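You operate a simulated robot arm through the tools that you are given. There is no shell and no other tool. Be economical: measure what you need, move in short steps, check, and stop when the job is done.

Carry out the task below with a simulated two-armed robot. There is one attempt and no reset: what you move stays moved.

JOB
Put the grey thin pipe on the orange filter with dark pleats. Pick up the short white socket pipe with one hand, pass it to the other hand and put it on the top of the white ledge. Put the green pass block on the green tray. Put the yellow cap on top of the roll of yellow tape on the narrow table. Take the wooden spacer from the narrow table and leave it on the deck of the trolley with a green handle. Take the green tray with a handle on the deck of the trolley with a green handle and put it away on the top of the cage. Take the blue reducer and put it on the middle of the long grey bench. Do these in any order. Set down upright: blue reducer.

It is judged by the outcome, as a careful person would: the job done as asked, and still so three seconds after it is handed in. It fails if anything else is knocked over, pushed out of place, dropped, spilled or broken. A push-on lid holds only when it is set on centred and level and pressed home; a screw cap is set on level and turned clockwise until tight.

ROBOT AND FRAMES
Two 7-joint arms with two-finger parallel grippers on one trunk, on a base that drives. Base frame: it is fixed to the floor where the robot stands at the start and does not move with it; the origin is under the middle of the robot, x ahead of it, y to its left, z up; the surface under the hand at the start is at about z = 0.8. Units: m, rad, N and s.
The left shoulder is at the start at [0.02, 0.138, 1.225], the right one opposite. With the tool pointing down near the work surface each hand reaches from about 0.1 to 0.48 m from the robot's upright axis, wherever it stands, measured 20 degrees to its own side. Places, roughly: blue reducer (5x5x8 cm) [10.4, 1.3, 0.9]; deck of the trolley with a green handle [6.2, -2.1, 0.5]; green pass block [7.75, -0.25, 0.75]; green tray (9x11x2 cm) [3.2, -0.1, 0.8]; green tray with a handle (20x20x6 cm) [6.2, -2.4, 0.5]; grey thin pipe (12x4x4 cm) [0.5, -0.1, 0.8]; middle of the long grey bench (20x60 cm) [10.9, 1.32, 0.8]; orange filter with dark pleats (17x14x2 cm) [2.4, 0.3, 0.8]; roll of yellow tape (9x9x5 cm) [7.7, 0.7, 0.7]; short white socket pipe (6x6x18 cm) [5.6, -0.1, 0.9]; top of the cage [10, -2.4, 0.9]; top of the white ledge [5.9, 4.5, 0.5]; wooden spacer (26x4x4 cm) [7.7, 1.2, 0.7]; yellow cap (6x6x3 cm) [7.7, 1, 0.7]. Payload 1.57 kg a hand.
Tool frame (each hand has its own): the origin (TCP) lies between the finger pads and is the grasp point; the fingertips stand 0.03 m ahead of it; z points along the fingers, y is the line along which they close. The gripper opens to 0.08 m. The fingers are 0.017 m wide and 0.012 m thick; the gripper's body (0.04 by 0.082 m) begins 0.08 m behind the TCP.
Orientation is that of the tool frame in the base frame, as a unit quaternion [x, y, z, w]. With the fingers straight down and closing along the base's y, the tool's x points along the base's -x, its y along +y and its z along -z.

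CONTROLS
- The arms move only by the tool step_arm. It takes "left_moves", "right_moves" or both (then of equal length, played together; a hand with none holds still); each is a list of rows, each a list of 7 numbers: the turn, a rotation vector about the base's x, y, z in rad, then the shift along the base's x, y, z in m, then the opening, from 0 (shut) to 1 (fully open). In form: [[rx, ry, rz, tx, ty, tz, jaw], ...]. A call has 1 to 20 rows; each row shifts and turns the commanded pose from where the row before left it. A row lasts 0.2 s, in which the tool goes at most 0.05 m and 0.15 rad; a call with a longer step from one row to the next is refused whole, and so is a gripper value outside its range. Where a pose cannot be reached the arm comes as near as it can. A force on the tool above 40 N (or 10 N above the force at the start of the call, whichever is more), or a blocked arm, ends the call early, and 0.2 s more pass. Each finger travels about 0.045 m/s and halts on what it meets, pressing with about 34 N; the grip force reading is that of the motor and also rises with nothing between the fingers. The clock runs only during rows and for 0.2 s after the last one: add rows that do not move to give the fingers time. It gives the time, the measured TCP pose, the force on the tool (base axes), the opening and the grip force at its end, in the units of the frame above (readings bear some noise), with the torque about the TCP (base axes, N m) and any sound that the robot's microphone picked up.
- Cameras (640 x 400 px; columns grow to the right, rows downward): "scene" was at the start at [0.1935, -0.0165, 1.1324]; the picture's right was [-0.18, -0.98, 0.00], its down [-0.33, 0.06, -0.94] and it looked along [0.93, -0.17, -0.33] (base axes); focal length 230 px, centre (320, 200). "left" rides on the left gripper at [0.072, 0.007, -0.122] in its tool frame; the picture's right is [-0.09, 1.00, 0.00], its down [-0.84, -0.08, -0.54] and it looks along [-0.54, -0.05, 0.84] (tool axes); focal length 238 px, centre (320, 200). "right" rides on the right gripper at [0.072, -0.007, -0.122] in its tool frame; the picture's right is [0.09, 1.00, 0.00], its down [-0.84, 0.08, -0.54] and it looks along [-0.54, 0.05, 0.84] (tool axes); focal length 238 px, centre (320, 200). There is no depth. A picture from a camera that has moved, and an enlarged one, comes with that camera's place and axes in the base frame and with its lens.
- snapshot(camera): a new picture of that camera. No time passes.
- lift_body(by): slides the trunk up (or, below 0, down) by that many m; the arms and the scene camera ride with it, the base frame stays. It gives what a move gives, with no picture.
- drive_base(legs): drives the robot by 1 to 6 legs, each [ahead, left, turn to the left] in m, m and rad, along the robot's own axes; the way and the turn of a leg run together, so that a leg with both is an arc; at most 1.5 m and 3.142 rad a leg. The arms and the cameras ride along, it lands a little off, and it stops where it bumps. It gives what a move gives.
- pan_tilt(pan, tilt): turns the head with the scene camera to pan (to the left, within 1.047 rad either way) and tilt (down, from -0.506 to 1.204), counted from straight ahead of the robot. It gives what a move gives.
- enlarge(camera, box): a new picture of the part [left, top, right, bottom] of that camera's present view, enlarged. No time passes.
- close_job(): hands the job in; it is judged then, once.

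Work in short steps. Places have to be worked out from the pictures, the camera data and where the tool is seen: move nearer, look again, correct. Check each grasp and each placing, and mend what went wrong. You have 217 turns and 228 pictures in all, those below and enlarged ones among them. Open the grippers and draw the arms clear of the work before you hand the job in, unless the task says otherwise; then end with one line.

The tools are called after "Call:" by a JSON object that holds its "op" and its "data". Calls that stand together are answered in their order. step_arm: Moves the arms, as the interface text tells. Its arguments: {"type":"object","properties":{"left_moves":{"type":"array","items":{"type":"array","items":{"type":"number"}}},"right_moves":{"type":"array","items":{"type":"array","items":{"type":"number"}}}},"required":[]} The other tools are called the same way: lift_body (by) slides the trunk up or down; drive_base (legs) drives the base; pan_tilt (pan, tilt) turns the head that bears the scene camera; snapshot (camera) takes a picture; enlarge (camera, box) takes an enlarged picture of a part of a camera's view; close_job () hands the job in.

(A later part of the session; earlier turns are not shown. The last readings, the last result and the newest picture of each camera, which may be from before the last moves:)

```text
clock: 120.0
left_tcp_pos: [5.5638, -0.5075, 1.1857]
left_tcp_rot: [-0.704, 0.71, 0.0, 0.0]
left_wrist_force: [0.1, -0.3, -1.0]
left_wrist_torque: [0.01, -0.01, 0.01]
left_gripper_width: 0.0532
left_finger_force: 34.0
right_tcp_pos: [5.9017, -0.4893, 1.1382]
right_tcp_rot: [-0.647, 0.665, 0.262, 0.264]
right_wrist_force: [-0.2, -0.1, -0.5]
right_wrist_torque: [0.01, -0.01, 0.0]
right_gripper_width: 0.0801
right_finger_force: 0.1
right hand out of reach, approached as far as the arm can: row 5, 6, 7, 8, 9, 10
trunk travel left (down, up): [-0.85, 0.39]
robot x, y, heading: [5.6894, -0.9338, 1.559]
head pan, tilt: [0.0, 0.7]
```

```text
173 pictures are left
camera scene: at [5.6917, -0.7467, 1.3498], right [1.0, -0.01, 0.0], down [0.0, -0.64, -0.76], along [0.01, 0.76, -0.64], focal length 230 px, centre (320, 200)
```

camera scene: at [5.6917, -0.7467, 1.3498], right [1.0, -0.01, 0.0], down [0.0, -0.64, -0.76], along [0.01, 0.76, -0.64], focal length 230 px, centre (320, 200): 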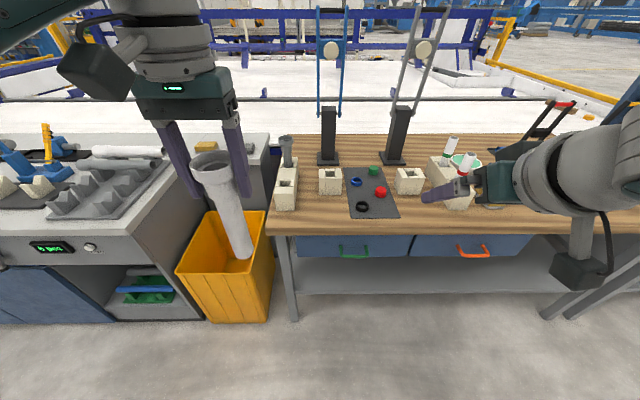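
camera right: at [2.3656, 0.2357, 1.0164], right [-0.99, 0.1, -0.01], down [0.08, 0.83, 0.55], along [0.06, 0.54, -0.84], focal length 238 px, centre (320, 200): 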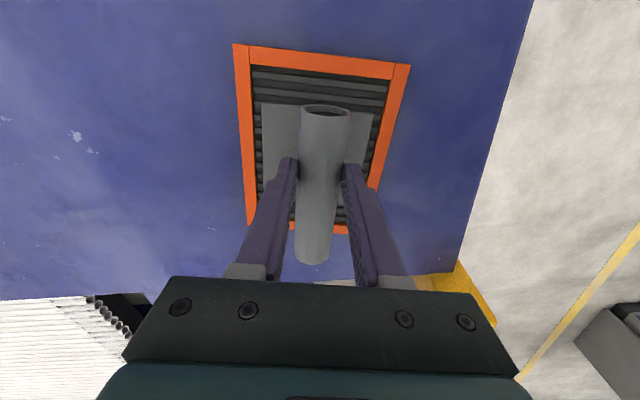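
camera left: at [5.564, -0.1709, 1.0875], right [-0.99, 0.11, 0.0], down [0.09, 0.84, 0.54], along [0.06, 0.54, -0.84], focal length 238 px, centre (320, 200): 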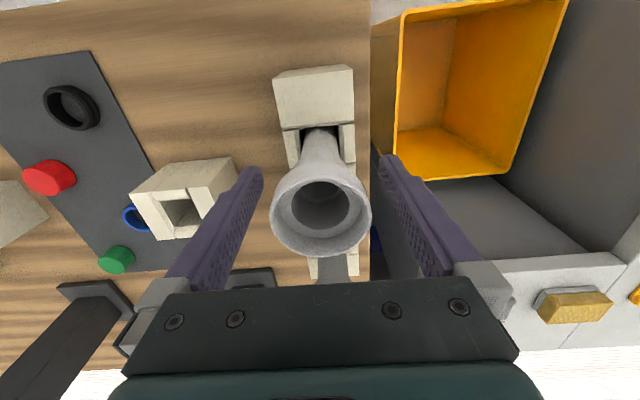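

The pitch reached 44°. I test whether more pitch is available further forward and lower.

Call:
{"op": "step_arm", "data": {"right_moves": [[0, 0, 0, 0, 0.04, -0.03, 1], [0, 0, 0, 0, 0.04, -0.03, 1], [0, 0, 0, 0, 0.03, -0.03, 1], [0.1428, 0, 0, 0, 0.0, 0, 1], [0.1428, 0, 0, 0, 0.0, 0, 1], [0.1428, 0, 0, 0, 0.0, 0, 1], [0.1428, 0, 0, 0, 0.0, 0, 1], [0, 0, 0, 0, 0, 0, 1]]}}

```text
clock: 121.8
left_tcp_pos: [5.5608, -0.5072, 1.1851]
left_tcp_rot: [-0.705, 0.709, 0.0, 0.0]
left_wrist_force: [0.3, 0.4, -0.4]
left_wrist_torque: [0.01, 0.02, 0.03]
left_gripper_width: 0.053
left_finger_force: 33.4
right_tcp_pos: [5.9421, -0.4146, 1.0683]
right_tcp_rot: [-0.558, 0.574, 0.426, 0.422]
right_wrist_force: [0.9, -0.4, -0.5]
right_wrist_torque: [-0.04, 0.02, 0.0]
right_gripper_width: 0.0799
right_finger_force: 0.0
right hand out of reach, approached as far as the arm can: row 3, 4, 5, 6, 7
trunk travel left (down, up): [-0.85, 0.39]
robot x, y, heading: [5.6898, -0.9305, 1.565]
head pan, tilt: [0.0, 0.7]
```

Now 74° of pitch. I move the right hand toward the middle and see whether it holds its pose.

Call:
{"op": "step_arm", "data": {"right_moves": [[0, 0, 0, -0.04, -0.01, 0, 1], [0, 0, 0, -0.04, -0.01, 0, 1], [0, 0, 0, -0.04, -0.01, 0, 1], [0, 0, 0, -0.04, -0.01, 0, 1], [0, 0, 0, 0, 0, 0, 1]]}}

Call:
{"op": "snapshot", "data": {"camera": "scene"}}

Call:
{"op": "snapshot", "data": {"camera": "right"}}

```text
clock: 123.0
left_tcp_pos: [5.5615, -0.5079, 1.184]
left_tcp_rot: [-0.705, 0.709, 0.0, 0.0]
left_wrist_force: [-0.4, 0.4, -1.2]
left_wrist_torque: [0.02, -0.01, -0.02]
left_gripper_width: 0.0528
left_finger_force: 34.4
right_tcp_pos: [5.9099, -0.4172, 1.07]
right_tcp_rot: [-0.548, 0.563, 0.448, 0.427]
right_wrist_force: [0.1, -2.0, 0.1]
right_wrist_torque: [0.04, -0.03, 0.0]
right_gripper_width: 0.0798
right_finger_force: 0.1
right hand out of reach, approached as far as the arm can: row 1, 2, 3, 4
trunk travel left (down, up): [-0.85, 0.39]
robot x, y, heading: [5.6884, -0.931, 1.567]
head pan, tilt: [0.0, 0.7]
```

```text
172 pictures are left
camera scene: at [5.6917, -0.7467, 1.3498], right [1.0, -0.01, 0.0], down [0.0, -0.64, -0.76], along [0.01, 0.76, -0.64], focal length 230 px, centre (320, 200)
```

scene: 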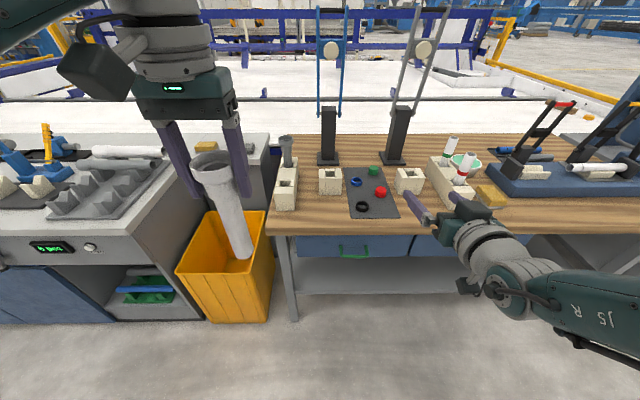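

```text
171 pictures are left
camera right: at [5.9151, -0.5525, 1.0282], right [-1.0, -0.03, -0.05], down [-0.04, -0.33, 0.94], along [-0.04, 0.94, 0.33], focal length 238 px, centre (320, 200)
```

right: 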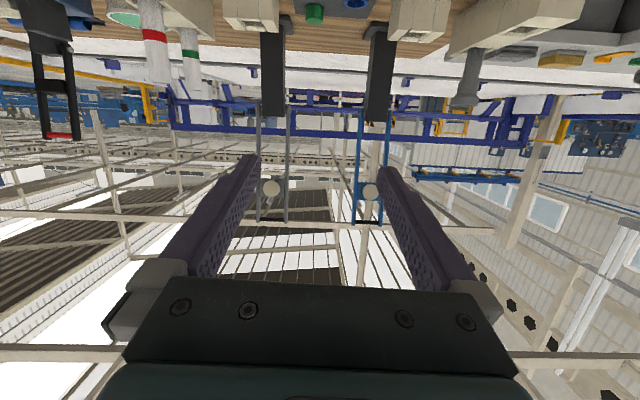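

Pure forward pointing limits sideways reach; I yaw the right hand toward the left while moving inward.

Call:
{"op": "step_arm", "data": {"right_moves": [[0, 0, 0.14, -0.02, 0, 0, 1], [0, 0, 0.14, -0.02, 0, 0, 1], [0, 0, 0.14, -0.02, 0, 0, 1], [0, 0, 0.14, -0.02, 0, 0, 1], [0, 0, 0.14, -0.02, 0, 0, 1], [0, 0, 0, -0.02, 0, 0, 1], [0, 0, 0, 0, 0, 0, 1]]}}

Call:
{"op": "snapshot", "data": {"camera": "scene"}}

```text
clock: 124.5
left_tcp_pos: [5.5621, -0.5068, 1.1848]
left_tcp_rot: [-0.704, 0.71, 0.001, 0.0]
left_wrist_force: [0.3, 0.1, -0.3]
left_wrist_torque: [0.0, 0.01, 0.02]
left_gripper_width: 0.0533
left_finger_force: 33.7
right_tcp_pos: [5.7779, -0.4217, 1.1086]
right_tcp_rot: [0.708, -0.343, -0.561, -0.258]
right_wrist_force: [0.2, 0.2, 0.9]
right_wrist_torque: [-0.02, 0.04, 0.01]
right_gripper_width: 0.0798
right_finger_force: 0.0
right hand out of reach, approached as far as the arm can: row 3, 4, 5
trunk travel left (down, up): [-0.85, 0.39]
robot x, y, heading: [5.6841, -0.9317, 1.559]
head pan, tilt: [0.0, 0.7]
```

```text
170 pictures are left
camera scene: at [5.6917, -0.7467, 1.3498], right [1.0, -0.01, 0.0], down [0.0, -0.64, -0.76], along [0.01, 0.76, -0.64], focal length 230 px, centre (320, 200)
```

scene: 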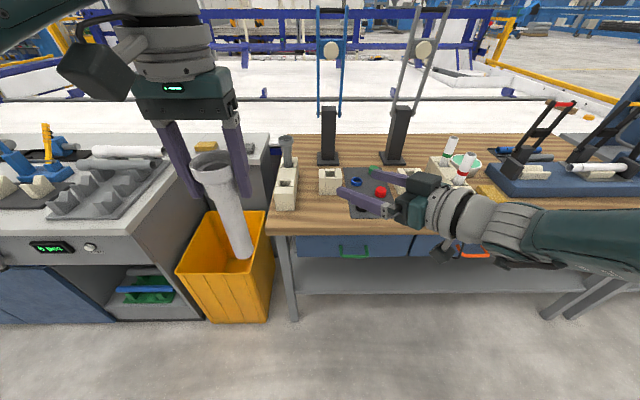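

Right fingers point forward-left, closing horizontally. I pull the right hand back a bit and bring the pipe with the left hand in front of it.

Call:
{"op": "step_arm", "data": {"right_moves": [[0, 0, 0, 0.005, -0.03, 0, 1], [0, 0, 0, 0.005, -0.03, 0, 1], [0, 0, 0, 0.005, -0.03, 0, 1], [0, 0, 0, 0.005, -0.03, 0, 1], [0, 0, 0, 0, 0, 0, 1]], "left_moves": [[0, 0, 0, 0.025, 0.01, 0.004, 0], [0, 0, 0, 0.025, 0.01, 0.004, 0], [0, 0, 0, 0.025, 0.01, 0.004, 0], [0, 0, 0, 0.02, 0.01, 0.003, 0], [0, 0, 0, 0, 0, 0, 0]]}}

Call:
{"op": "snapshot", "data": {"camera": "scene"}}

Call:
{"op": "snapshot", "data": {"camera": "right"}}

```text
clock: 125.8
left_tcp_pos: [5.6459, -0.4791, 1.1996]
left_tcp_rot: [-0.704, 0.71, 0.0, 0.0]
left_wrist_force: [0.2, -0.7, -0.7]
left_wrist_torque: [-0.01, -0.03, 0.01]
left_gripper_width: 0.0527
left_finger_force: 33.8
left hand out of reach, approached as far as the arm can: row 4
right_tcp_pos: [5.8043, -0.4947, 1.0493]
right_tcp_rot: [0.707, -0.342, -0.563, -0.258]
right_wrist_force: [0.1, 0.2, -0.1]
right_wrist_torque: [-0.02, 0.0, -0.01]
right_gripper_width: 0.0801
right_finger_force: 0.0
right hand out of reach, approached as far as the arm can: row 1, 2, 3, 4
trunk travel left (down, up): [-0.85, 0.39]
robot x, y, heading: [5.687, -0.9307, 1.566]
head pan, tilt: [0.0, 0.7]
```

```text
169 pictures are left
camera scene: at [5.6917, -0.7467, 1.3498], right [1.0, -0.01, 0.0], down [0.0, -0.64, -0.76], along [0.01, 0.76, -0.64], focal length 230 px, centre (320, 200)
```

scene: 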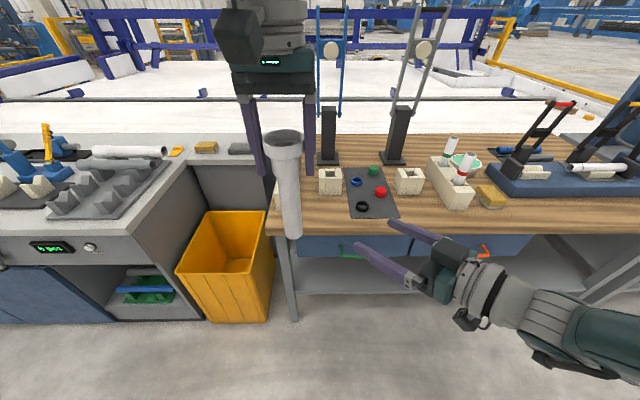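

```text
168 pictures are left
camera right: at [5.8947, -0.5958, 1.0072], right [-0.76, -0.65, -0.07], down [0.16, -0.29, 0.94], along [-0.63, 0.7, 0.33], focal length 238 px, centre (320, 200)
```

right: 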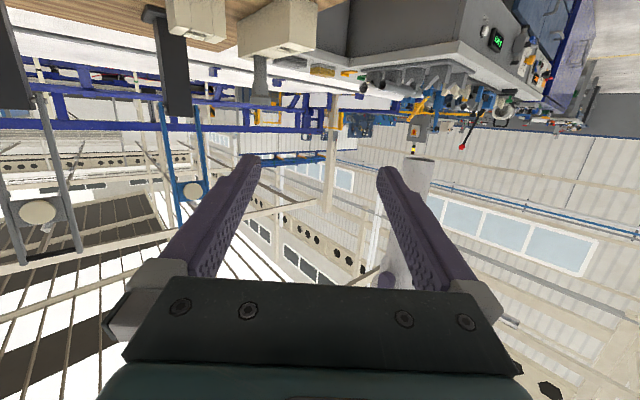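

I yaw the right hand more toward the left and raise it, to line up with the pipe at [5.646, -0.479].

Call:
{"op": "step_arm", "data": {"right_moves": [[0, 0, 0.133, -0.005, -0.01, 0.017, 1], [0, 0, 0.133, -0.005, -0.01, 0.017, 1], [0, 0, 0.133, -0.005, -0.01, 0.017, 1], [0, 0, 0, -0.006, -0.01, 0, 1], [0, 0, 0, -0.006, -0.01, 0, 1], [0, 0, 0, 0, 0, 0, 1]]}}

Call:
{"op": "snapshot", "data": {"camera": "right"}}

```text
clock: 127.2
left_tcp_pos: [5.6452, -0.4792, 1.1999]
left_tcp_rot: [-0.705, 0.71, 0.0, 0.001]
left_wrist_force: [0.7, 0.4, -0.4]
left_wrist_torque: [0.03, 0.0, 0.03]
left_gripper_width: 0.0533
left_finger_force: 34.2
right_tcp_pos: [5.7853, -0.5258, 1.0794]
right_tcp_rot: [0.761, -0.195, -0.602, -0.141]
right_wrist_force: [-0.5, -0.3, 0.1]
right_wrist_torque: [0.0, 0.01, 0.01]
right_gripper_width: 0.0801
right_finger_force: 0.0
right hand out of reach, approached as far as the arm can: row 1, 2, 4, 5
trunk travel left (down, up): [-0.85, 0.39]
robot x, y, heading: [5.6888, -0.9312, 1.567]
head pan, tilt: [0.0, 0.7]
```

```text
167 pictures are left
camera right: at [5.9074, -0.5841, 1.0368], right [-0.45, -0.89, -0.07], down [0.26, -0.21, 0.94], along [-0.85, 0.4, 0.33], focal length 238 px, centre (320, 200)
```

right: 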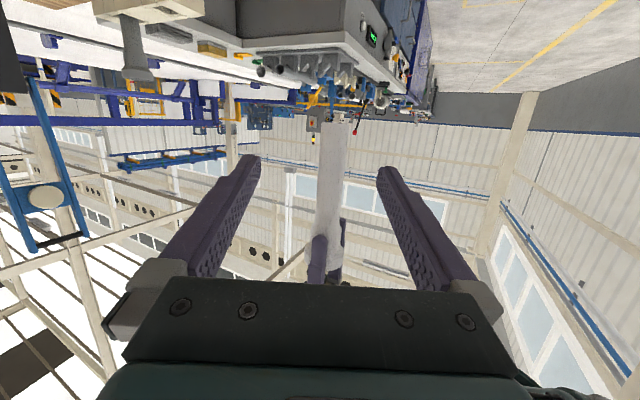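

The pipe is nearly centred between the right fingers. I correct 2 cm sideways and approach most of the way.

Call:
{"op": "step_arm", "data": {"right_moves": [[0, 0, 0, -0.011, -0.021, 0.01, 1], [0, 0, 0, -0.035, 0.018, 0.008, 1], [0, 0, 0, -0.035, 0.018, 0.008, 1], [0, 0, 0, -0.025, 0.013, 0.0, 1], [0, 0, 0, 0, 0, 0, 1]]}}

Call:
{"op": "snapshot", "data": {"camera": "right"}}

Call:
{"op": "snapshot", "data": {"camera": "scene"}}

```text
clock: 128.3
left_tcp_pos: [5.6459, -0.4786, 1.1992]
left_tcp_rot: [-0.704, 0.71, 0.0, -0.001]
left_wrist_force: [0.2, 0.4, 0.3]
left_wrist_torque: [-0.01, 0.01, -0.02]
left_gripper_width: 0.0531
left_finger_force: 34.1
right_tcp_pos: [5.6907, -0.4924, 1.0995]
right_tcp_rot: [0.762, -0.195, -0.602, -0.141]
right_wrist_force: [-0.6, 0.9, 0.2]
right_wrist_torque: [-0.01, -0.01, 0.02]
right_gripper_width: 0.0802
right_finger_force: 0.0
right hand out of reach, approached as far as the arm can: row 1, 3, 4
trunk travel left (down, up): [-0.85, 0.39]
robot x, y, heading: [5.6849, -0.9306, 1.567]
head pan, tilt: [0.0, 0.7]
```

```text
166 pictures are left
camera right: at [5.8134, -0.5513, 1.0581], right [-0.45, -0.89, -0.07], down [0.26, -0.21, 0.94], along [-0.85, 0.4, 0.33], focal length 238 px, centre (320, 200)
```

right: 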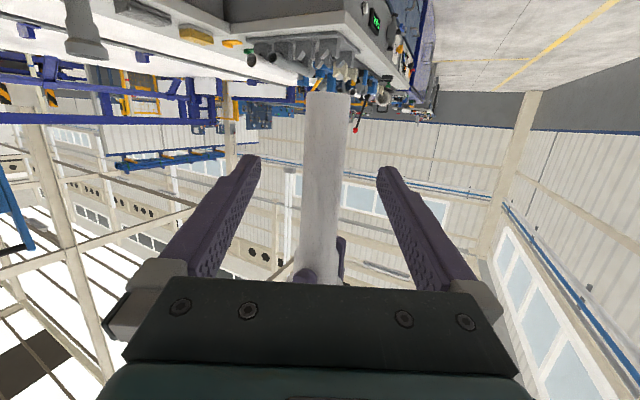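

```text
165 pictures are left
camera scene: at [5.6917, -0.7467, 1.3498], right [1.0, -0.01, 0.0], down [0.0, -0.64, -0.76], along [0.01, 0.76, -0.64], focal length 230 px, centre (320, 200)
```

scene: 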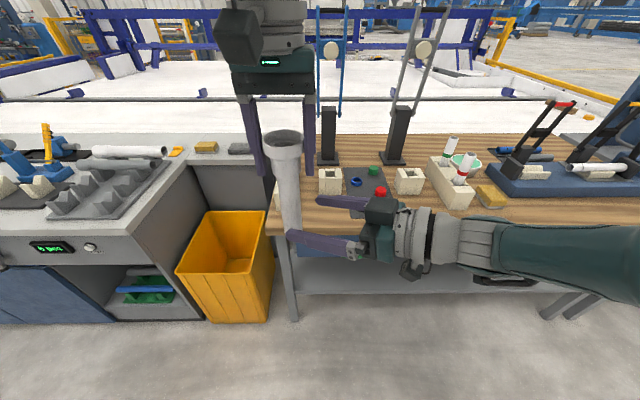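

Centred. I advance the last 4.5 cm.

Call:
{"op": "step_arm", "data": {"right_moves": [[0, 0, 0, -0.02, 0.008, 0, 1], [0, 0, 0, -0.02, 0.007, 0, 1], [0, 0, 0, 0, 0, 0, 1]]}}

Call:
{"op": "snapshot", "data": {"camera": "right"}}

```text
clock: 129.2
left_tcp_pos: [5.6459, -0.4783, 1.2002]
left_tcp_rot: [-0.704, 0.71, 0.0, 0.001]
left_wrist_force: [-0.6, -0.1, -0.7]
left_wrist_torque: [0.01, -0.03, 0.03]
left_gripper_width: 0.0533
left_finger_force: 33.9
right_tcp_pos: [5.6508, -0.4849, 1.1117]
right_tcp_rot: [0.761, -0.196, -0.602, -0.142]
right_wrist_force: [0.3, 0.2, 0.0]
right_wrist_torque: [-0.01, -0.01, 0.0]
right_gripper_width: 0.0801
right_finger_force: 0.0
right hand out of reach, approached as far as the arm can: row 1, 2
trunk travel left (down, up): [-0.85, 0.39]
robot x, y, heading: [5.6903, -0.9316, 1.562]
head pan, tilt: [0.0, 0.7]
```

```text
164 pictures are left
camera right: at [5.7729, -0.5432, 1.0711], right [-0.45, -0.89, -0.07], down [0.26, -0.21, 0.94], along [-0.85, 0.4, 0.33], focal length 238 px, centre (320, 200)
```

right: 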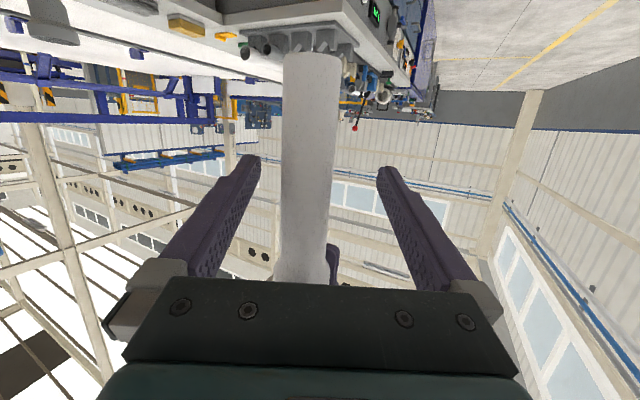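

TCP is at the pipe. Nudge 3 mm and close the right gripper gently.

Call:
{"op": "step_arm", "data": {"right_moves": [[0, 0, 0, 0.0015, 0.003, 0, 0.8], [0, 0, 0, 0, 0, 0, 0.6], [0, 0, 0, 0, 0, 0, 0.4], [0, 0, 0, 0, 0, 0, 0.2], [0, 0, 0, 0, 0, 0, 0.0], [0, 0, 0, 0, 0, 0, 0.0]]}}

```text
clock: 130.6
left_tcp_pos: [5.6441, -0.4793, 1.1994]
left_tcp_rot: [-0.705, 0.709, 0.0, -0.002]
left_wrist_force: [-4.4, -13.8, 4.0]
left_wrist_torque: [-0.69, 0.41, 0.15]
left_gripper_width: 0.0532
left_finger_force: 33.8
right_tcp_pos: [5.6524, -0.4809, 1.1135]
right_tcp_rot: [0.761, -0.198, -0.601, -0.143]
right_wrist_force: [5.0, 12.9, -2.9]
right_wrist_torque: [-0.48, -0.03, -0.24]
right_gripper_width: 0.0299
right_finger_force: 29.5
trunk travel left (down, up): [-0.85, 0.39]
robot x, y, heading: [5.688, -0.9318, 1.57]
head pan, tilt: [0.0, 0.7]
```

Gripped at 0.030 with some side load; I relieve it slightly, then open the left hand.

Call:
{"op": "step_arm", "data": {"right_moves": [[0, 0, 0, 0.001, 0.003, 0, 0.0], [0, 0, 0, 0, 0, 0, 0.0], [0, 0, 0, 0, 0, 0, 0.0], [0, 0, 0, 0, 0, 0, 0.0], [0, 0, 0, 0, 0, 0, 0.0], [0, 0, 0, 0, 0, 0, 0.0]], "left_moves": [[0, 0, 0, 0, 0, 0, 0], [0, 0, 0, 0, 0, 0, 0.0], [0, 0, 0, 0, 0, 0, 0.8], [0, 0, 0, 0, 0, 0, 1], [0, 0, 0, 0, 0, 0, 1], [0, 0, 0, 0, 0, 0, 1]]}}

Call:
{"op": "snapshot", "data": {"camera": "scene"}}

Call:
{"op": "snapshot", "data": {"camera": "left"}}

```text
clock: 131.9
left_tcp_pos: [5.6441, -0.4795, 1.1996]
left_tcp_rot: [-0.705, 0.709, 0.0, 0.0]
left_wrist_force: [-0.4, -0.1, 1.3]
left_wrist_torque: [0.05, 0.02, -0.02]
left_gripper_width: 0.0801
left_finger_force: 0.1
right_tcp_pos: [5.6517, -0.4807, 1.1147]
right_tcp_rot: [0.762, -0.196, -0.601, -0.141]
right_wrist_force: [0.0, 0.2, 0.0]
right_wrist_torque: [-0.01, -0.04, -0.01]
right_gripper_width: 0.0297
right_finger_force: 34.7
trunk travel left (down, up): [-0.85, 0.39]
robot x, y, heading: [5.6911, -0.9326, 1.562]
head pan, tilt: [0.0, 0.7]
```

```text
163 pictures are left
camera scene: at [5.6917, -0.7467, 1.3498], right [1.0, -0.01, 0.0], down [0.0, -0.64, -0.76], along [0.01, 0.76, -0.64], focal length 230 px, centre (320, 200)
```

scene: 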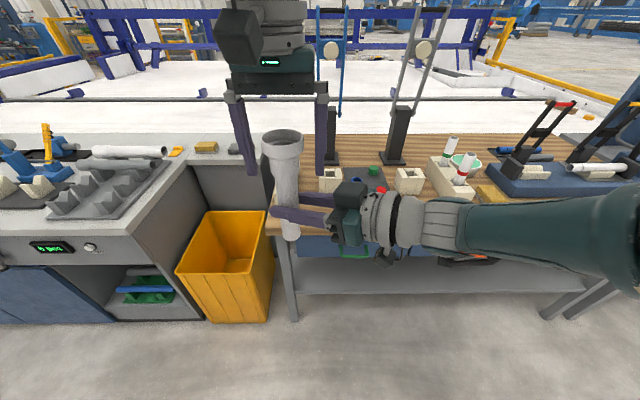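

```text
162 pictures are left
camera left: at [5.6376, -0.5509, 1.3222], right [-0.99, 0.1, 0.0], down [0.08, 0.84, 0.54], along [0.05, 0.54, -0.84], focal length 238 px, centre (320, 200)
```

left: 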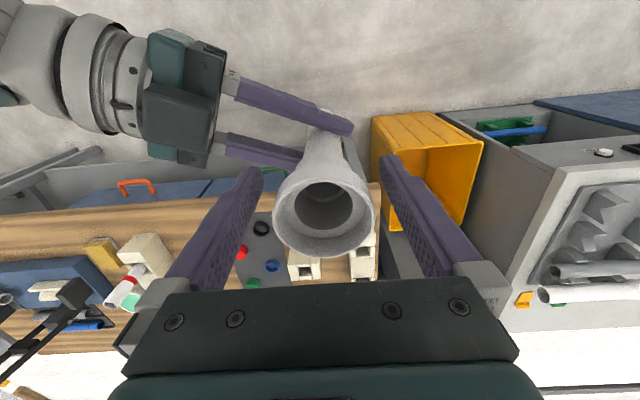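

The right hand now holds the pipe. I raise the left hand clear and look for a route to the ledge beyond.

Call:
{"op": "step_arm", "data": {"left_moves": [[0, 0, 0, 0, 0, 0.035, 1], [0, 0, 0, 0, 0, 0.035, 1], [0, 0, 0, -0.04, -0.02, 0.01, 1], [0, 0, 0, -0.04, -0.02, 0, 1], [0, 0, 0, -0.04, -0.02, 0, 1]]}}

Call:
{"op": "drive_base", "data": {"legs": [[-0.15, 0, 0]]}}

Call:
{"op": "pan_tilt", "data": {"pan": -0.9, "tilt": 0.15}}

Call:
{"op": "snapshot", "data": {"camera": "scene"}}

```text
clock: 133.2
left_tcp_pos: [5.5223, -0.5394, 1.2814]
left_tcp_rot: [-0.704, 0.71, -0.001, -0.003]
left_wrist_force: [0.6, -0.6, 0.5]
left_wrist_torque: [0.0, -0.01, -0.02]
left_gripper_width: 0.0796
left_finger_force: 0.0
right_tcp_pos: [5.6516, -0.4801, 1.1147]
right_tcp_rot: [0.761, -0.195, -0.602, -0.141]
right_wrist_force: [0.0, 0.4, -0.6]
right_wrist_torque: [0.01, -0.01, -0.01]
right_gripper_width: 0.0298
right_finger_force: 34.0
trunk travel left (down, up): [-0.85, 0.39]
robot x, y, heading: [5.6854, -0.9288, 1.564]
head pan, tilt: [0.0, 0.7]
```

```text
clock: 134.5
left_tcp_pos: [5.5233, -0.6896, 1.2825]
left_tcp_rot: [-0.705, 0.71, 0.001, -0.001]
left_wrist_force: [-0.5, 0.5, -0.2]
left_wrist_torque: [0.02, 0.02, 0.0]
left_gripper_width: 0.0799
left_finger_force: 0.1
right_tcp_pos: [5.651, -0.6293, 1.1148]
right_tcp_rot: [0.761, -0.196, -0.601, -0.142]
right_wrist_force: [-0.1, -0.6, -1.2]
right_wrist_torque: [-0.02, -0.01, 0.02]
right_gripper_width: 0.0299
right_finger_force: 34.1
trunk travel left (down, up): [-0.85, 0.39]
robot x, y, heading: [5.6874, -1.0811, 1.564]
head pan, tilt: [0.0, 0.7]
```

```text
clock: 135.7
left_tcp_pos: [5.5222, -0.6881, 1.2818]
left_tcp_rot: [-0.704, 0.71, 0.0, -0.001]
left_wrist_force: [0.1, 0.1, 0.0]
left_wrist_torque: [0.01, -0.02, -0.02]
left_gripper_width: 0.08
left_finger_force: 0.0
right_tcp_pos: [5.6493, -0.6294, 1.1158]
right_tcp_rot: [0.761, -0.196, -0.601, -0.142]
right_wrist_force: [0.3, 0.3, -0.1]
right_wrist_torque: [-0.01, -0.02, 0.02]
right_gripper_width: 0.0294
right_finger_force: 34.6
trunk travel left (down, up): [-0.85, 0.39]
robot x, y, heading: [5.6876, -1.0798, 1.563]
head pan, tilt: [-0.901, 0.15]
```

```text
161 pictures are left
camera scene: at [5.763, -0.9239, 1.3999], right [0.62, -0.79, 0.0], down [-0.12, -0.09, -0.99], along [0.78, 0.61, -0.15], focal length 230 px, centre (320, 200)
```

scene: 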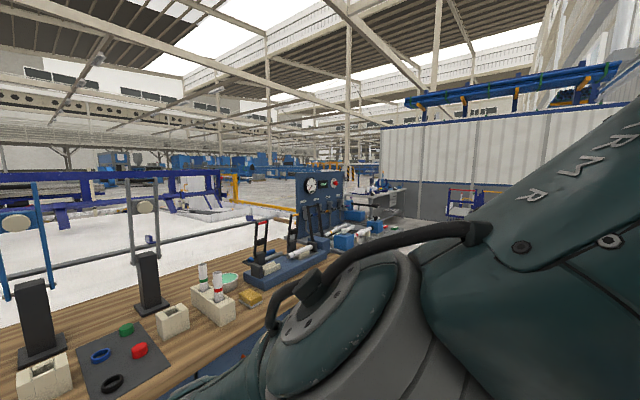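

I turn to face along the aisle and look ahead.

Call:
{"op": "drive_base", "data": {"legs": [[0, 0, -1.563]]}}

Call:
{"op": "pan_tilt", "data": {"pan": 0.35, "tilt": 0.2}}

Call:
{"op": "snapshot", "data": {"camera": "scene"}}

```text
clock: 139.8
left_tcp_pos: [6.0713, -0.8975, 1.2823]
left_tcp_rot: [-0.019, 1.0, 0.0, 0.0]
left_wrist_force: [0.1, -1.1, 0.6]
left_wrist_torque: [0.01, 0.02, 0.03]
left_gripper_width: 0.0799
left_finger_force: 0.0
right_tcp_pos: [6.1363, -1.0224, 1.1144]
right_tcp_rot: [-0.416, 0.667, 0.338, 0.517]
right_wrist_force: [0.1, -0.2, -0.8]
right_wrist_torque: [0.01, 0.02, 0.01]
right_gripper_width: 0.03
right_finger_force: 33.6
trunk travel left (down, up): [-0.85, 0.39]
robot x, y, heading: [5.6893, -1.0776, 0.041]
head pan, tilt: [-0.901, 0.15]
```

```text
clock: 141.3
left_tcp_pos: [6.0713, -0.8977, 1.2819]
left_tcp_rot: [-0.019, 1.0, 0.0, 0.0]
left_wrist_force: [-0.9, -0.9, -0.6]
left_wrist_torque: [-0.01, -0.03, 0.01]
left_gripper_width: 0.0799
left_finger_force: 0.1
right_tcp_pos: [6.1361, -1.0239, 1.1146]
right_tcp_rot: [-0.416, 0.666, 0.338, 0.518]
right_wrist_force: [0.2, 0.6, -1.6]
right_wrist_torque: [-0.03, 0.03, -0.02]
right_gripper_width: 0.0298
right_finger_force: 33.9
trunk travel left (down, up): [-0.85, 0.39]
robot x, y, heading: [5.6842, -1.0808, 0.038]
head pan, tilt: [0.351, 0.201]
```

```text
160 pictures are left
camera scene: at [5.8751, -1.0412, 1.3952], right [0.38, -0.92, 0.0], down [-0.18, -0.08, -0.98], along [0.91, 0.37, -0.2], focal length 230 px, centre (320, 200)
```

scene: 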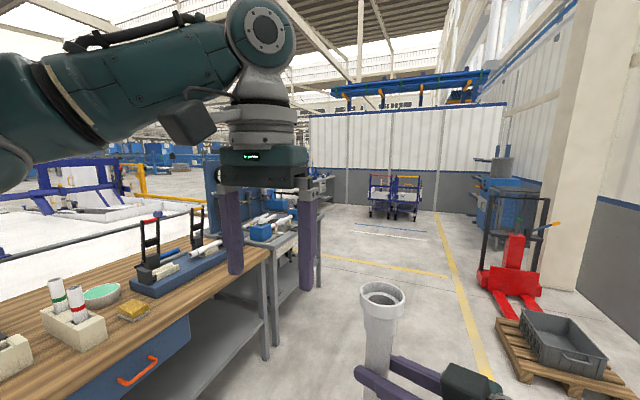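

I drive to about x=8.7 along the aisle and look left.

Call:
{"op": "drive_base", "data": {"legs": [[0, 0, -0.038], [1.5, 0, 0], [1.5, 0, 0]]}}

Call:
{"op": "pan_tilt", "data": {"pan": 1.04, "tilt": 0.25}}

Call:
{"op": "snapshot", "data": {"camera": "scene"}}

Call:
{"op": "pan_tilt", "data": {"pan": 0.2, "tilt": 0.25}}

Call:
{"op": "snapshot", "data": {"camera": "scene"}}

```text
clock: 156.1
left_tcp_pos: [9.0789, -0.8594, 1.2827]
left_tcp_rot: [-0.009, 1.0, 0.0, 0.0]
left_wrist_force: [0.0, 0.0, 0.5]
left_wrist_torque: [-0.01, 0.01, -0.04]
left_gripper_width: 0.08
left_finger_force: 0.1
right_tcp_pos: [9.1381, -0.9851, 1.1146]
right_tcp_rot: [-0.409, 0.671, 0.332, 0.522]
right_wrist_force: [-0.1, -0.1, -0.5]
right_wrist_torque: [-0.02, 0.02, 0.04]
right_gripper_width: 0.0298
right_finger_force: 34.2
trunk travel left (down, up): [-0.85, 0.39]
robot x, y, heading: [8.6912, -1.031, 0.019]
head pan, tilt: [0.351, 0.201]
```

```text
clock: 157.2
left_tcp_pos: [9.0774, -0.8586, 1.2818]
left_tcp_rot: [-0.007, 1.0, 0.0, 0.0]
left_wrist_force: [-0.2, 0.1, 0.6]
left_wrist_torque: [0.01, 0.0, -0.01]
left_gripper_width: 0.0802
left_finger_force: 0.1
right_tcp_pos: [9.1391, -0.9851, 1.1151]
right_tcp_rot: [-0.409, 0.672, 0.331, 0.521]
right_wrist_force: [0.3, -0.1, -0.4]
right_wrist_torque: [0.0, 0.01, 0.0]
right_gripper_width: 0.0298
right_finger_force: 33.7
trunk travel left (down, up): [-0.85, 0.39]
robot x, y, heading: [8.6892, -1.0323, 0.02]
head pan, tilt: [1.04, 0.25]
```

```text
159 pictures are left
camera scene: at [8.8365, -0.9498, 1.3906], right [0.87, -0.49, 0.0], down [-0.12, -0.22, -0.97], along [0.48, 0.84, -0.25], focal length 230 px, centre (320, 200)
```

scene: 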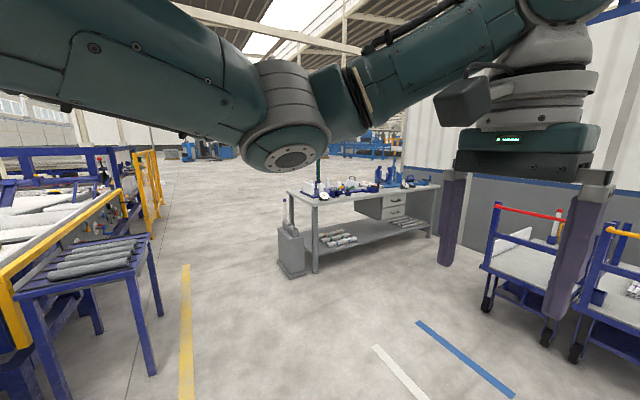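

```text
clock: 158.3
left_tcp_pos: [9.078, -0.86, 1.2825]
left_tcp_rot: [-0.009, 1.0, 0.0, 0.0]
left_wrist_force: [-0.3, -0.2, -0.4]
left_wrist_torque: [-0.01, -0.01, 0.0]
left_gripper_width: 0.0801
left_finger_force: 0.0
right_tcp_pos: [9.139, -0.9855, 1.1131]
right_tcp_rot: [-0.408, 0.672, 0.331, 0.521]
right_wrist_force: [-0.3, 0.0, -0.9]
right_wrist_torque: [-0.01, -0.01, 0.01]
right_gripper_width: 0.0297
right_finger_force: 33.9
trunk travel left (down, up): [-0.85, 0.39]
robot x, y, heading: [8.6852, -1.0319, 0.018]
head pan, tilt: [0.201, 0.25]
```

```text
158 pictures are left
camera scene: at [8.8818, -1.0108, 1.3906], right [0.22, -0.98, 0.0], down [-0.24, -0.05, -0.97], along [0.95, 0.21, -0.25], focal length 230 px, centre (320, 200)
```

scene: 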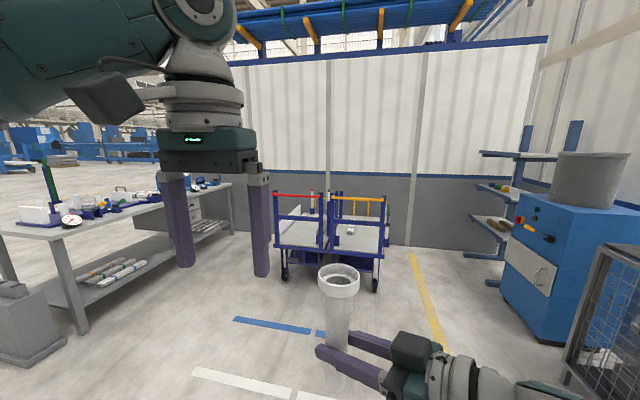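

There's a passage between the narrow table and the long grey bench. I turn to +y and look along it.

Call:
{"op": "drive_base", "data": {"legs": [[0.1, 0, 0], [0, 0, 1.552]]}}

Call:
{"op": "pan_tilt", "data": {"pan": 0.3, "tilt": 0.2}}

Call:
{"op": "snapshot", "data": {"camera": "scene"}}

```text
clock: 163.2
left_tcp_pos: [8.6312, -0.636, 1.2832]
left_tcp_rot: [-0.698, 0.716, 0.0, 0.0]
left_wrist_force: [0.3, -0.5, -0.2]
left_wrist_torque: [0.01, 0.0, -0.04]
left_gripper_width: 0.0803
left_finger_force: 0.0
right_tcp_pos: [8.7608, -0.5791, 1.1161]
right_tcp_rot: [0.76, -0.203, -0.6, -0.147]
right_wrist_force: [-0.1, 0.1, -1.1]
right_wrist_torque: [0.0, -0.02, 0.01]
right_gripper_width: 0.0295
right_finger_force: 33.9
trunk travel left (down, up): [-0.85, 0.39]
robot x, y, heading: [8.7859, -1.0288, 1.544]
head pan, tilt: [0.201, 0.25]
```

```text
clock: 163.9
left_tcp_pos: [8.6303, -0.6358, 1.2828]
left_tcp_rot: [-0.698, 0.716, 0.0, 0.0]
left_wrist_force: [-1.2, 0.3, 0.1]
left_wrist_torque: [0.0, -0.01, 0.05]
left_gripper_width: 0.0802
left_finger_force: 0.0
right_tcp_pos: [8.7598, -0.5796, 1.1153]
right_tcp_rot: [0.759, -0.204, -0.6, -0.148]
right_wrist_force: [0.5, -0.8, -0.1]
right_wrist_torque: [0.0, 0.01, -0.02]
right_gripper_width: 0.0299
right_finger_force: 34.2
trunk travel left (down, up): [-0.85, 0.39]
robot x, y, heading: [8.7842, -1.0322, 1.545]
head pan, tilt: [0.3, 0.201]
```

```text
157 pictures are left
camera scene: at [8.7676, -0.8416, 1.3952], right [0.96, 0.27, 0.0], down [0.05, -0.19, -0.98], along [-0.26, 0.94, -0.2], focal length 230 px, centre (320, 200)
```

scene: 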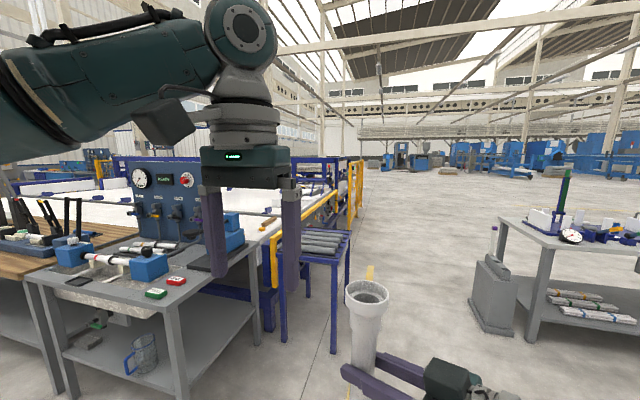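

I drive along the passage, staying to the right of the rod table.

Call:
{"op": "drive_base", "data": {"legs": [[0, -0.15, 0.026], [1.5, 0, 0], [1.5, 0, 0]]}}

Call:
{"op": "pan_tilt", "data": {"pan": 0.7, "tilt": 0.25}}

Call:
{"op": "snapshot", "data": {"camera": "scene"}}

```text
clock: 179.1
left_tcp_pos: [8.699, 2.299, 1.2831]
left_tcp_rot: [0.72, -0.693, 0.0, 0.0]
left_wrist_force: [-0.1, -1.4, 0.6]
left_wrist_torque: [0.01, 0.01, -0.01]
left_gripper_width: 0.0801
left_finger_force: 0.1
right_tcp_pos: [8.825, 2.3634, 1.1147]
right_tcp_rot: [0.767, -0.178, -0.604, -0.127]
right_wrist_force: [0.5, -0.1, -0.2]
right_wrist_torque: [0.0, 0.01, 0.02]
right_gripper_width: 0.0297
right_finger_force: 34.2
trunk travel left (down, up): [-0.85, 0.39]
robot x, y, heading: [8.8799, 1.9134, 1.611]
head pan, tilt: [0.3, 0.201]
```

```text
clock: 179.9
left_tcp_pos: [8.6993, 2.2985, 1.2829]
left_tcp_rot: [0.72, -0.694, 0.0, 0.001]
left_wrist_force: [-0.8, -0.2, -0.5]
left_wrist_torque: [0.0, -0.03, 0.0]
left_gripper_width: 0.0803
left_finger_force: 0.0
right_tcp_pos: [8.8255, 2.363, 1.1142]
right_tcp_rot: [0.766, -0.177, -0.605, -0.127]
right_wrist_force: [-0.4, -0.3, 0.6]
right_wrist_torque: [0.0, -0.02, -0.02]
right_gripper_width: 0.0297
right_finger_force: 34.2
trunk travel left (down, up): [-0.85, 0.39]
robot x, y, heading: [8.8866, 1.9122, 1.61]
head pan, tilt: [0.7, 0.25]
```

```text
156 pictures are left
camera scene: at [8.8178, 2.0834, 1.3906], right [0.74, 0.67, 0.0], down [0.17, -0.18, -0.97], along [-0.65, 0.72, -0.25], focal length 230 px, centre (320, 200)
```

scene: 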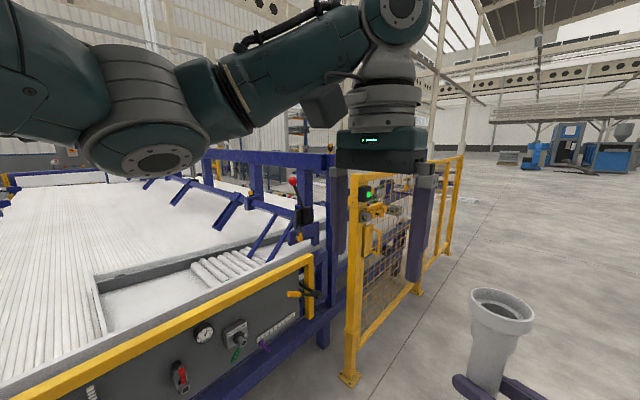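

The fence continues to about y=5.1; I drive past it and look left again.

Call:
{"op": "drive_base", "data": {"legs": [[0, 0, -0.04], [1.5, 0, 0], [1.5, 0, 0], [0.9, 0, 0]]}}

Call:
{"op": "pan_tilt", "data": {"pan": 1.04, "tilt": 0.25}}

Call:
{"op": "snapshot", "data": {"camera": "scene"}}

```text
clock: 199.2
left_tcp_pos: [8.6622, 6.2095, 1.2811]
left_tcp_rot: [0.713, -0.701, 0.001, 0.001]
left_wrist_force: [-0.8, 0.1, -0.3]
left_wrist_torque: [-0.04, -0.05, 0.0]
left_gripper_width: 0.0798
left_finger_force: 0.1
right_tcp_pos: [8.7897, 6.27, 1.1145]
right_tcp_rot: [0.764, -0.186, -0.603, -0.133]
right_wrist_force: [-0.4, -0.6, -1.3]
right_wrist_torque: [-0.01, -0.05, 0.01]
right_gripper_width: 0.0296
right_finger_force: 34.4
trunk travel left (down, up): [-0.85, 0.39]
robot x, y, heading: [8.8373, 5.8214, 1.592]
head pan, tilt: [0.7, 0.25]
```

```text
clock: 200.0
left_tcp_pos: [8.6634, 6.2079, 1.2819]
left_tcp_rot: [0.713, -0.701, 0.001, 0.001]
left_wrist_force: [-0.5, 0.2, 0.0]
left_wrist_torque: [0.02, 0.0, 0.02]
left_gripper_width: 0.0798
left_finger_force: 0.0
right_tcp_pos: [8.7896, 6.2707, 1.1151]
right_tcp_rot: [0.763, -0.186, -0.604, -0.134]
right_wrist_force: [-0.1, 0.0, -0.2]
right_wrist_torque: [0.02, 0.03, 0.03]
right_gripper_width: 0.0299
right_finger_force: 34.1
trunk travel left (down, up): [-0.85, 0.39]
robot x, y, heading: [8.8392, 5.8202, 1.587]
head pan, tilt: [1.04, 0.25]
```

```text
155 pictures are left
camera scene: at [8.756, 5.9665, 1.3906], right [0.49, 0.87, 0.0], down [0.22, -0.12, -0.97], along [-0.84, 0.48, -0.25], focal length 230 px, centre (320, 200)
```

scene: 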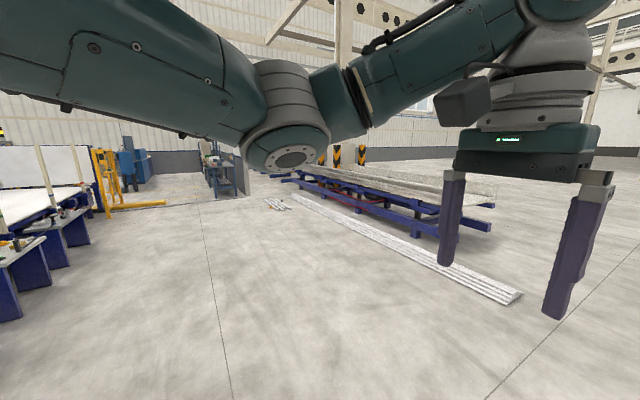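

Free floor on this side. I turn left to face −x, and look.

Call:
{"op": "drive_base", "data": {"legs": [[0, 0, 1.552]]}}

Call:
{"op": "pan_tilt", "data": {"pan": 0.4, "tilt": 0.25}}

Call:
{"op": "snapshot", "data": {"camera": "scene"}}

```text
clock: 204.2
left_tcp_pos: [8.4459, 5.6509, 1.2824]
left_tcp_rot: [1.0, 0.002, 0.001, 0.0]
left_wrist_force: [0.7, -0.1, 0.4]
left_wrist_torque: [0.05, 0.0, 0.0]
left_gripper_width: 0.0803
left_finger_force: 0.1
right_tcp_pos: [8.3864, 5.7786, 1.1151]
right_tcp_rot: [0.674, 0.405, -0.523, 0.329]
right_wrist_force: [-0.5, 1.0, -1.2]
right_wrist_torque: [0.0, 0.0, 0.01]
right_gripper_width: 0.0299
right_finger_force: 33.8
trunk travel left (down, up): [-0.85, 0.39]
robot x, y, heading: [8.8388, 5.8236, -3.133]
head pan, tilt: [1.04, 0.25]
```

```text
clock: 205.2
left_tcp_pos: [8.4472, 5.65, 1.2811]
left_tcp_rot: [1.0, 0.003, 0.001, 0.0]
left_wrist_force: [-0.2, 0.3, 0.2]
left_wrist_torque: [-0.01, -0.02, -0.03]
left_gripper_width: 0.0799
left_finger_force: 0.1
right_tcp_pos: [8.3868, 5.7779, 1.1142]
right_tcp_rot: [0.674, 0.404, -0.523, 0.329]
right_wrist_force: [0.6, -0.2, -0.7]
right_wrist_torque: [0.03, 0.0, 0.01]
right_gripper_width: 0.0299
right_finger_force: 33.8
trunk travel left (down, up): [-0.85, 0.39]
robot x, y, heading: [8.8371, 5.8216, -3.138]
head pan, tilt: [0.4, 0.25]
```

```text
154 pictures are left
camera scene: at [8.6536, 5.7835, 1.3906], right [-0.4, 0.92, 0.0], down [0.23, 0.1, -0.97], along [-0.89, -0.38, -0.25], focal length 230 px, centre (320, 200)
```

scene: 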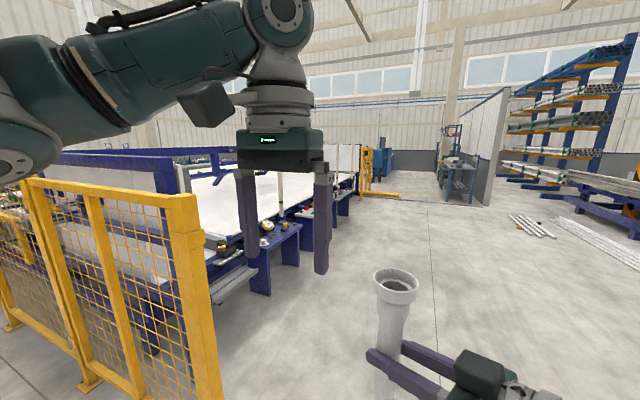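

The ledge direction is behind the left hand in view. I drive further along and look.

Call:
{"op": "drive_base", "data": {"legs": [[1.5, 0, 0], [0.6, 0, 0]]}}

Call:
{"op": "pan_tilt", "data": {"pan": 0.95, "tilt": 0.5}}

Call:
{"op": "snapshot", "data": {"camera": "scene"}}

```text
clock: 215.5
left_tcp_pos: [6.3801, 5.6409, 1.2815]
left_tcp_rot: [1.0, -0.001, 0.001, 0.0]
left_wrist_force: [0.2, -0.3, 0.1]
left_wrist_torque: [0.02, -0.03, -0.02]
left_gripper_width: 0.0802
left_finger_force: 0.0
right_tcp_pos: [6.3213, 5.7688, 1.1145]
right_tcp_rot: [0.675, 0.403, -0.524, 0.328]
right_wrist_force: [0.4, -0.8, -0.7]
right_wrist_torque: [0.03, -0.03, -0.02]
right_gripper_width: 0.0297
right_finger_force: 33.7
trunk travel left (down, up): [-0.85, 0.39]
robot x, y, heading: [6.7723, 5.8074, 3.141]
head pan, tilt: [0.4, 0.25]
```

```text
clock: 216.4
left_tcp_pos: [6.3806, 5.6403, 1.2837]
left_tcp_rot: [1.0, -0.001, 0.001, 0.001]
left_wrist_force: [0.4, 0.7, 1.1]
left_wrist_torque: [0.02, 0.01, 0.0]
left_gripper_width: 0.0803
left_finger_force: 0.1
right_tcp_pos: [6.3208, 5.7687, 1.1144]
right_tcp_rot: [0.675, 0.402, -0.525, 0.328]
right_wrist_force: [0.2, -0.8, -0.1]
right_wrist_torque: [0.01, 0.03, 0.03]
right_gripper_width: 0.0298
right_finger_force: 33.4
trunk travel left (down, up): [-0.85, 0.39]
robot x, y, heading: [6.7715, 5.8104, 3.141]
head pan, tilt: [0.949, 0.499]
```

```text
153 pictures are left
camera scene: at [6.6213, 5.7348, 1.3675], right [-0.81, 0.58, 0.0], down [0.28, 0.39, -0.88], along [-0.51, -0.71, -0.48], focal length 230 px, centre (320, 200)
```

scene: 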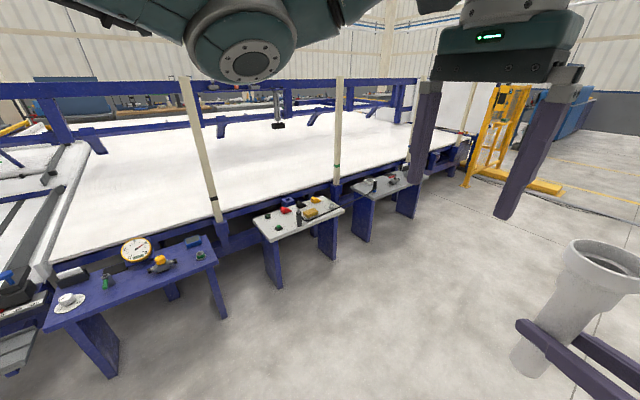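

Three low tables; the white one in the middle at about [5.98, 4.6] is the white ledge. I move in front of it and turn to face it.

Call:
{"op": "drive_base", "data": {"legs": [[0.8, 0, 0], [0, 0, 1.571]]}}

Call:
{"op": "pan_tilt", "data": {"pan": 0.0, "tilt": 0.7}}

Call:
{"op": "snapshot", "data": {"camera": "scene"}}

```text
clock: 224.6
left_tcp_pos: [6.1354, 5.4192, 1.2828]
left_tcp_rot: [0.711, 0.703, 0.0, 0.0]
left_wrist_force: [0.3, -0.3, -0.1]
left_wrist_torque: [0.01, -0.02, -0.02]
left_gripper_width: 0.0802
left_finger_force: 0.0
right_tcp_pos: [6.0069, 5.3606, 1.1146]
right_tcp_rot: [0.197, 0.761, -0.142, 0.601]
right_wrist_force: [-0.4, -0.4, -1.0]
right_wrist_torque: [0.03, 0.01, -0.03]
right_gripper_width: 0.0298
right_finger_force: 33.6
trunk travel left (down, up): [-0.85, 0.39]
robot x, y, heading: [5.9732, 5.8122, -1.584]
head pan, tilt: [0.949, 0.499]
```

```text
clock: 225.8
left_tcp_pos: [6.1351, 5.4195, 1.2832]
left_tcp_rot: [0.712, 0.702, 0.0, -0.001]
left_wrist_force: [-0.9, 1.2, 1.5]
left_wrist_torque: [0.01, 0.01, 0.01]
left_gripper_width: 0.0801
left_finger_force: 0.1
right_tcp_pos: [6.007, 5.3592, 1.115]
right_tcp_rot: [0.198, 0.761, -0.143, 0.601]
right_wrist_force: [0.2, -0.3, -1.1]
right_wrist_torque: [0.01, -0.03, -0.02]
right_gripper_width: 0.03
right_finger_force: 33.6
trunk travel left (down, up): [-0.85, 0.39]
robot x, y, heading: [5.9695, 5.8152, -1.579]
head pan, tilt: [0.0, 0.7]
```

```text
152 pictures are left
camera scene: at [5.9718, 5.6276, 1.3498], right [-1.0, 0.01, 0.0], down [0.01, 0.64, -0.77], along [-0.01, -0.77, -0.64], focal length 230 px, centre (320, 200)
```

scene: 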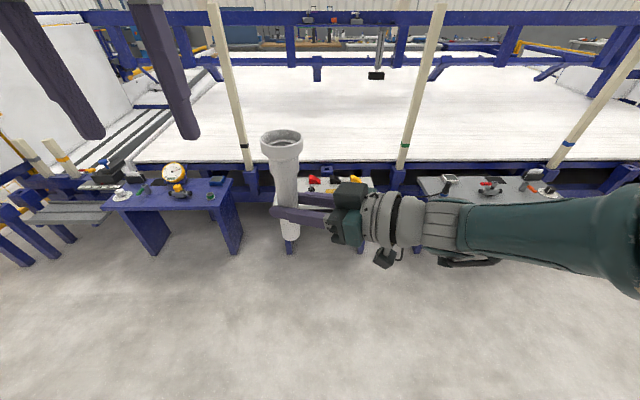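

The held pipe hides the ledge. I move ahead 0.3 m and use the left hand camera for a view.

Call:
{"op": "drive_base", "data": {"legs": [[0.3, 0, 0.01]]}}

Call:
{"op": "snapshot", "data": {"camera": "left"}}

Call:
{"op": "pan_tilt", "data": {"pan": 0.0, "tilt": 0.85}}

Call:
{"op": "snapshot", "data": {"camera": "scene"}}

```text
clock: 227.8
left_tcp_pos: [6.1365, 5.1151, 1.2823]
left_tcp_rot: [0.707, 0.707, 0.001, -0.001]
left_wrist_force: [0.3, 0.4, -0.2]
left_wrist_torque: [0.0, 0.01, -0.01]
left_gripper_width: 0.08
left_finger_force: 0.0
right_tcp_pos: [6.0088, 5.0554, 1.1146]
right_tcp_rot: [0.194, 0.762, -0.14, 0.602]
right_wrist_force: [-0.6, -1.1, -0.2]
right_wrist_torque: [0.01, -0.01, -0.01]
right_gripper_width: 0.0298
right_finger_force: 33.9
trunk travel left (down, up): [-0.85, 0.39]
robot x, y, heading: [5.9722, 5.5105, -1.573]
head pan, tilt: [0.0, 0.7]
```

```text
151 pictures are left
camera left: at [6.1431, 5.1871, 1.4042], right [1.0, -0.09, 0.0], down [-0.08, -0.84, 0.54], along [-0.05, -0.54, -0.84], focal length 238 px, centre (320, 200)
```

left: 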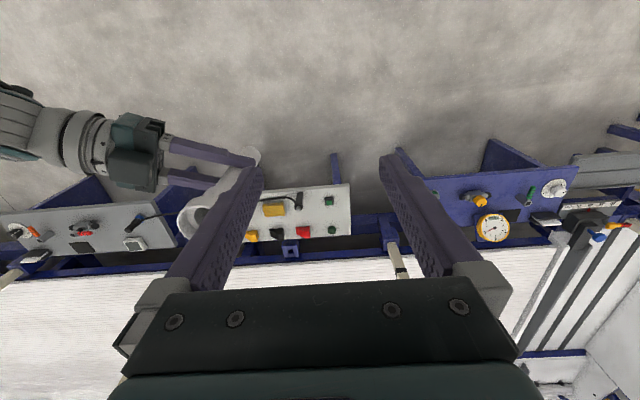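

```text
clock: 228.6
left_tcp_pos: [6.1371, 5.1152, 1.2821]
left_tcp_rot: [0.707, 0.707, 0.001, -0.001]
left_wrist_force: [0.6, -0.2, 1.3]
left_wrist_torque: [0.01, -0.04, 0.01]
left_gripper_width: 0.08
left_finger_force: 0.0
right_tcp_pos: [6.0071, 5.0568, 1.1141]
right_tcp_rot: [0.194, 0.762, -0.14, 0.602]
right_wrist_force: [0.4, 0.5, -1.2]
right_wrist_torque: [0.0, 0.0, 0.01]
right_gripper_width: 0.0296
right_finger_force: 34.0
trunk travel left (down, up): [-0.85, 0.39]
robot x, y, heading: [5.9692, 5.5084, -1.57]
head pan, tilt: [0.0, 0.85]
```

```text
150 pictures are left
camera scene: at [5.9714, 5.3295, 1.3376], right [-1.0, 0.0, 0.0], down [0.0, 0.75, -0.66], along [0.0, -0.66, -0.75], focal length 230 px, centre (320, 200)
```

scene: 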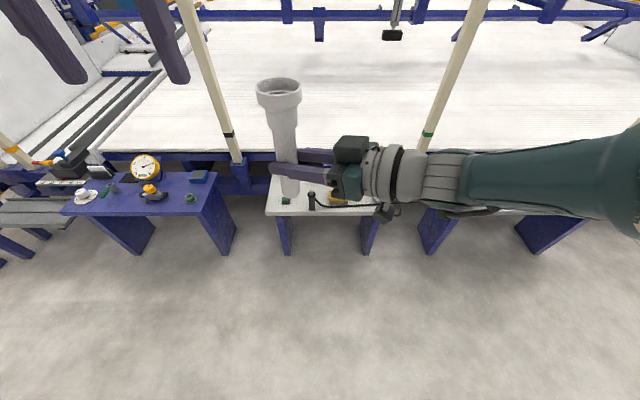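

Call:
{"op": "enlarge", "data": {"camera": "left", "box": [210, 160, 370, 260]}}

```text
4.00 times, centred on (290, 210) of left
camera zoom: at [6.1431, 5.1871, 1.4042], right [1.0, -0.09, 0.0], down [-0.08, -0.84, 0.54], along [-0.05, -0.54, -0.84], focal length 953 px, centre (440, 160)
```

zoom: 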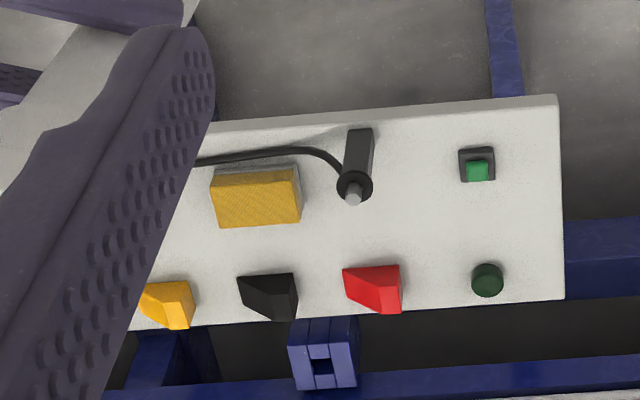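

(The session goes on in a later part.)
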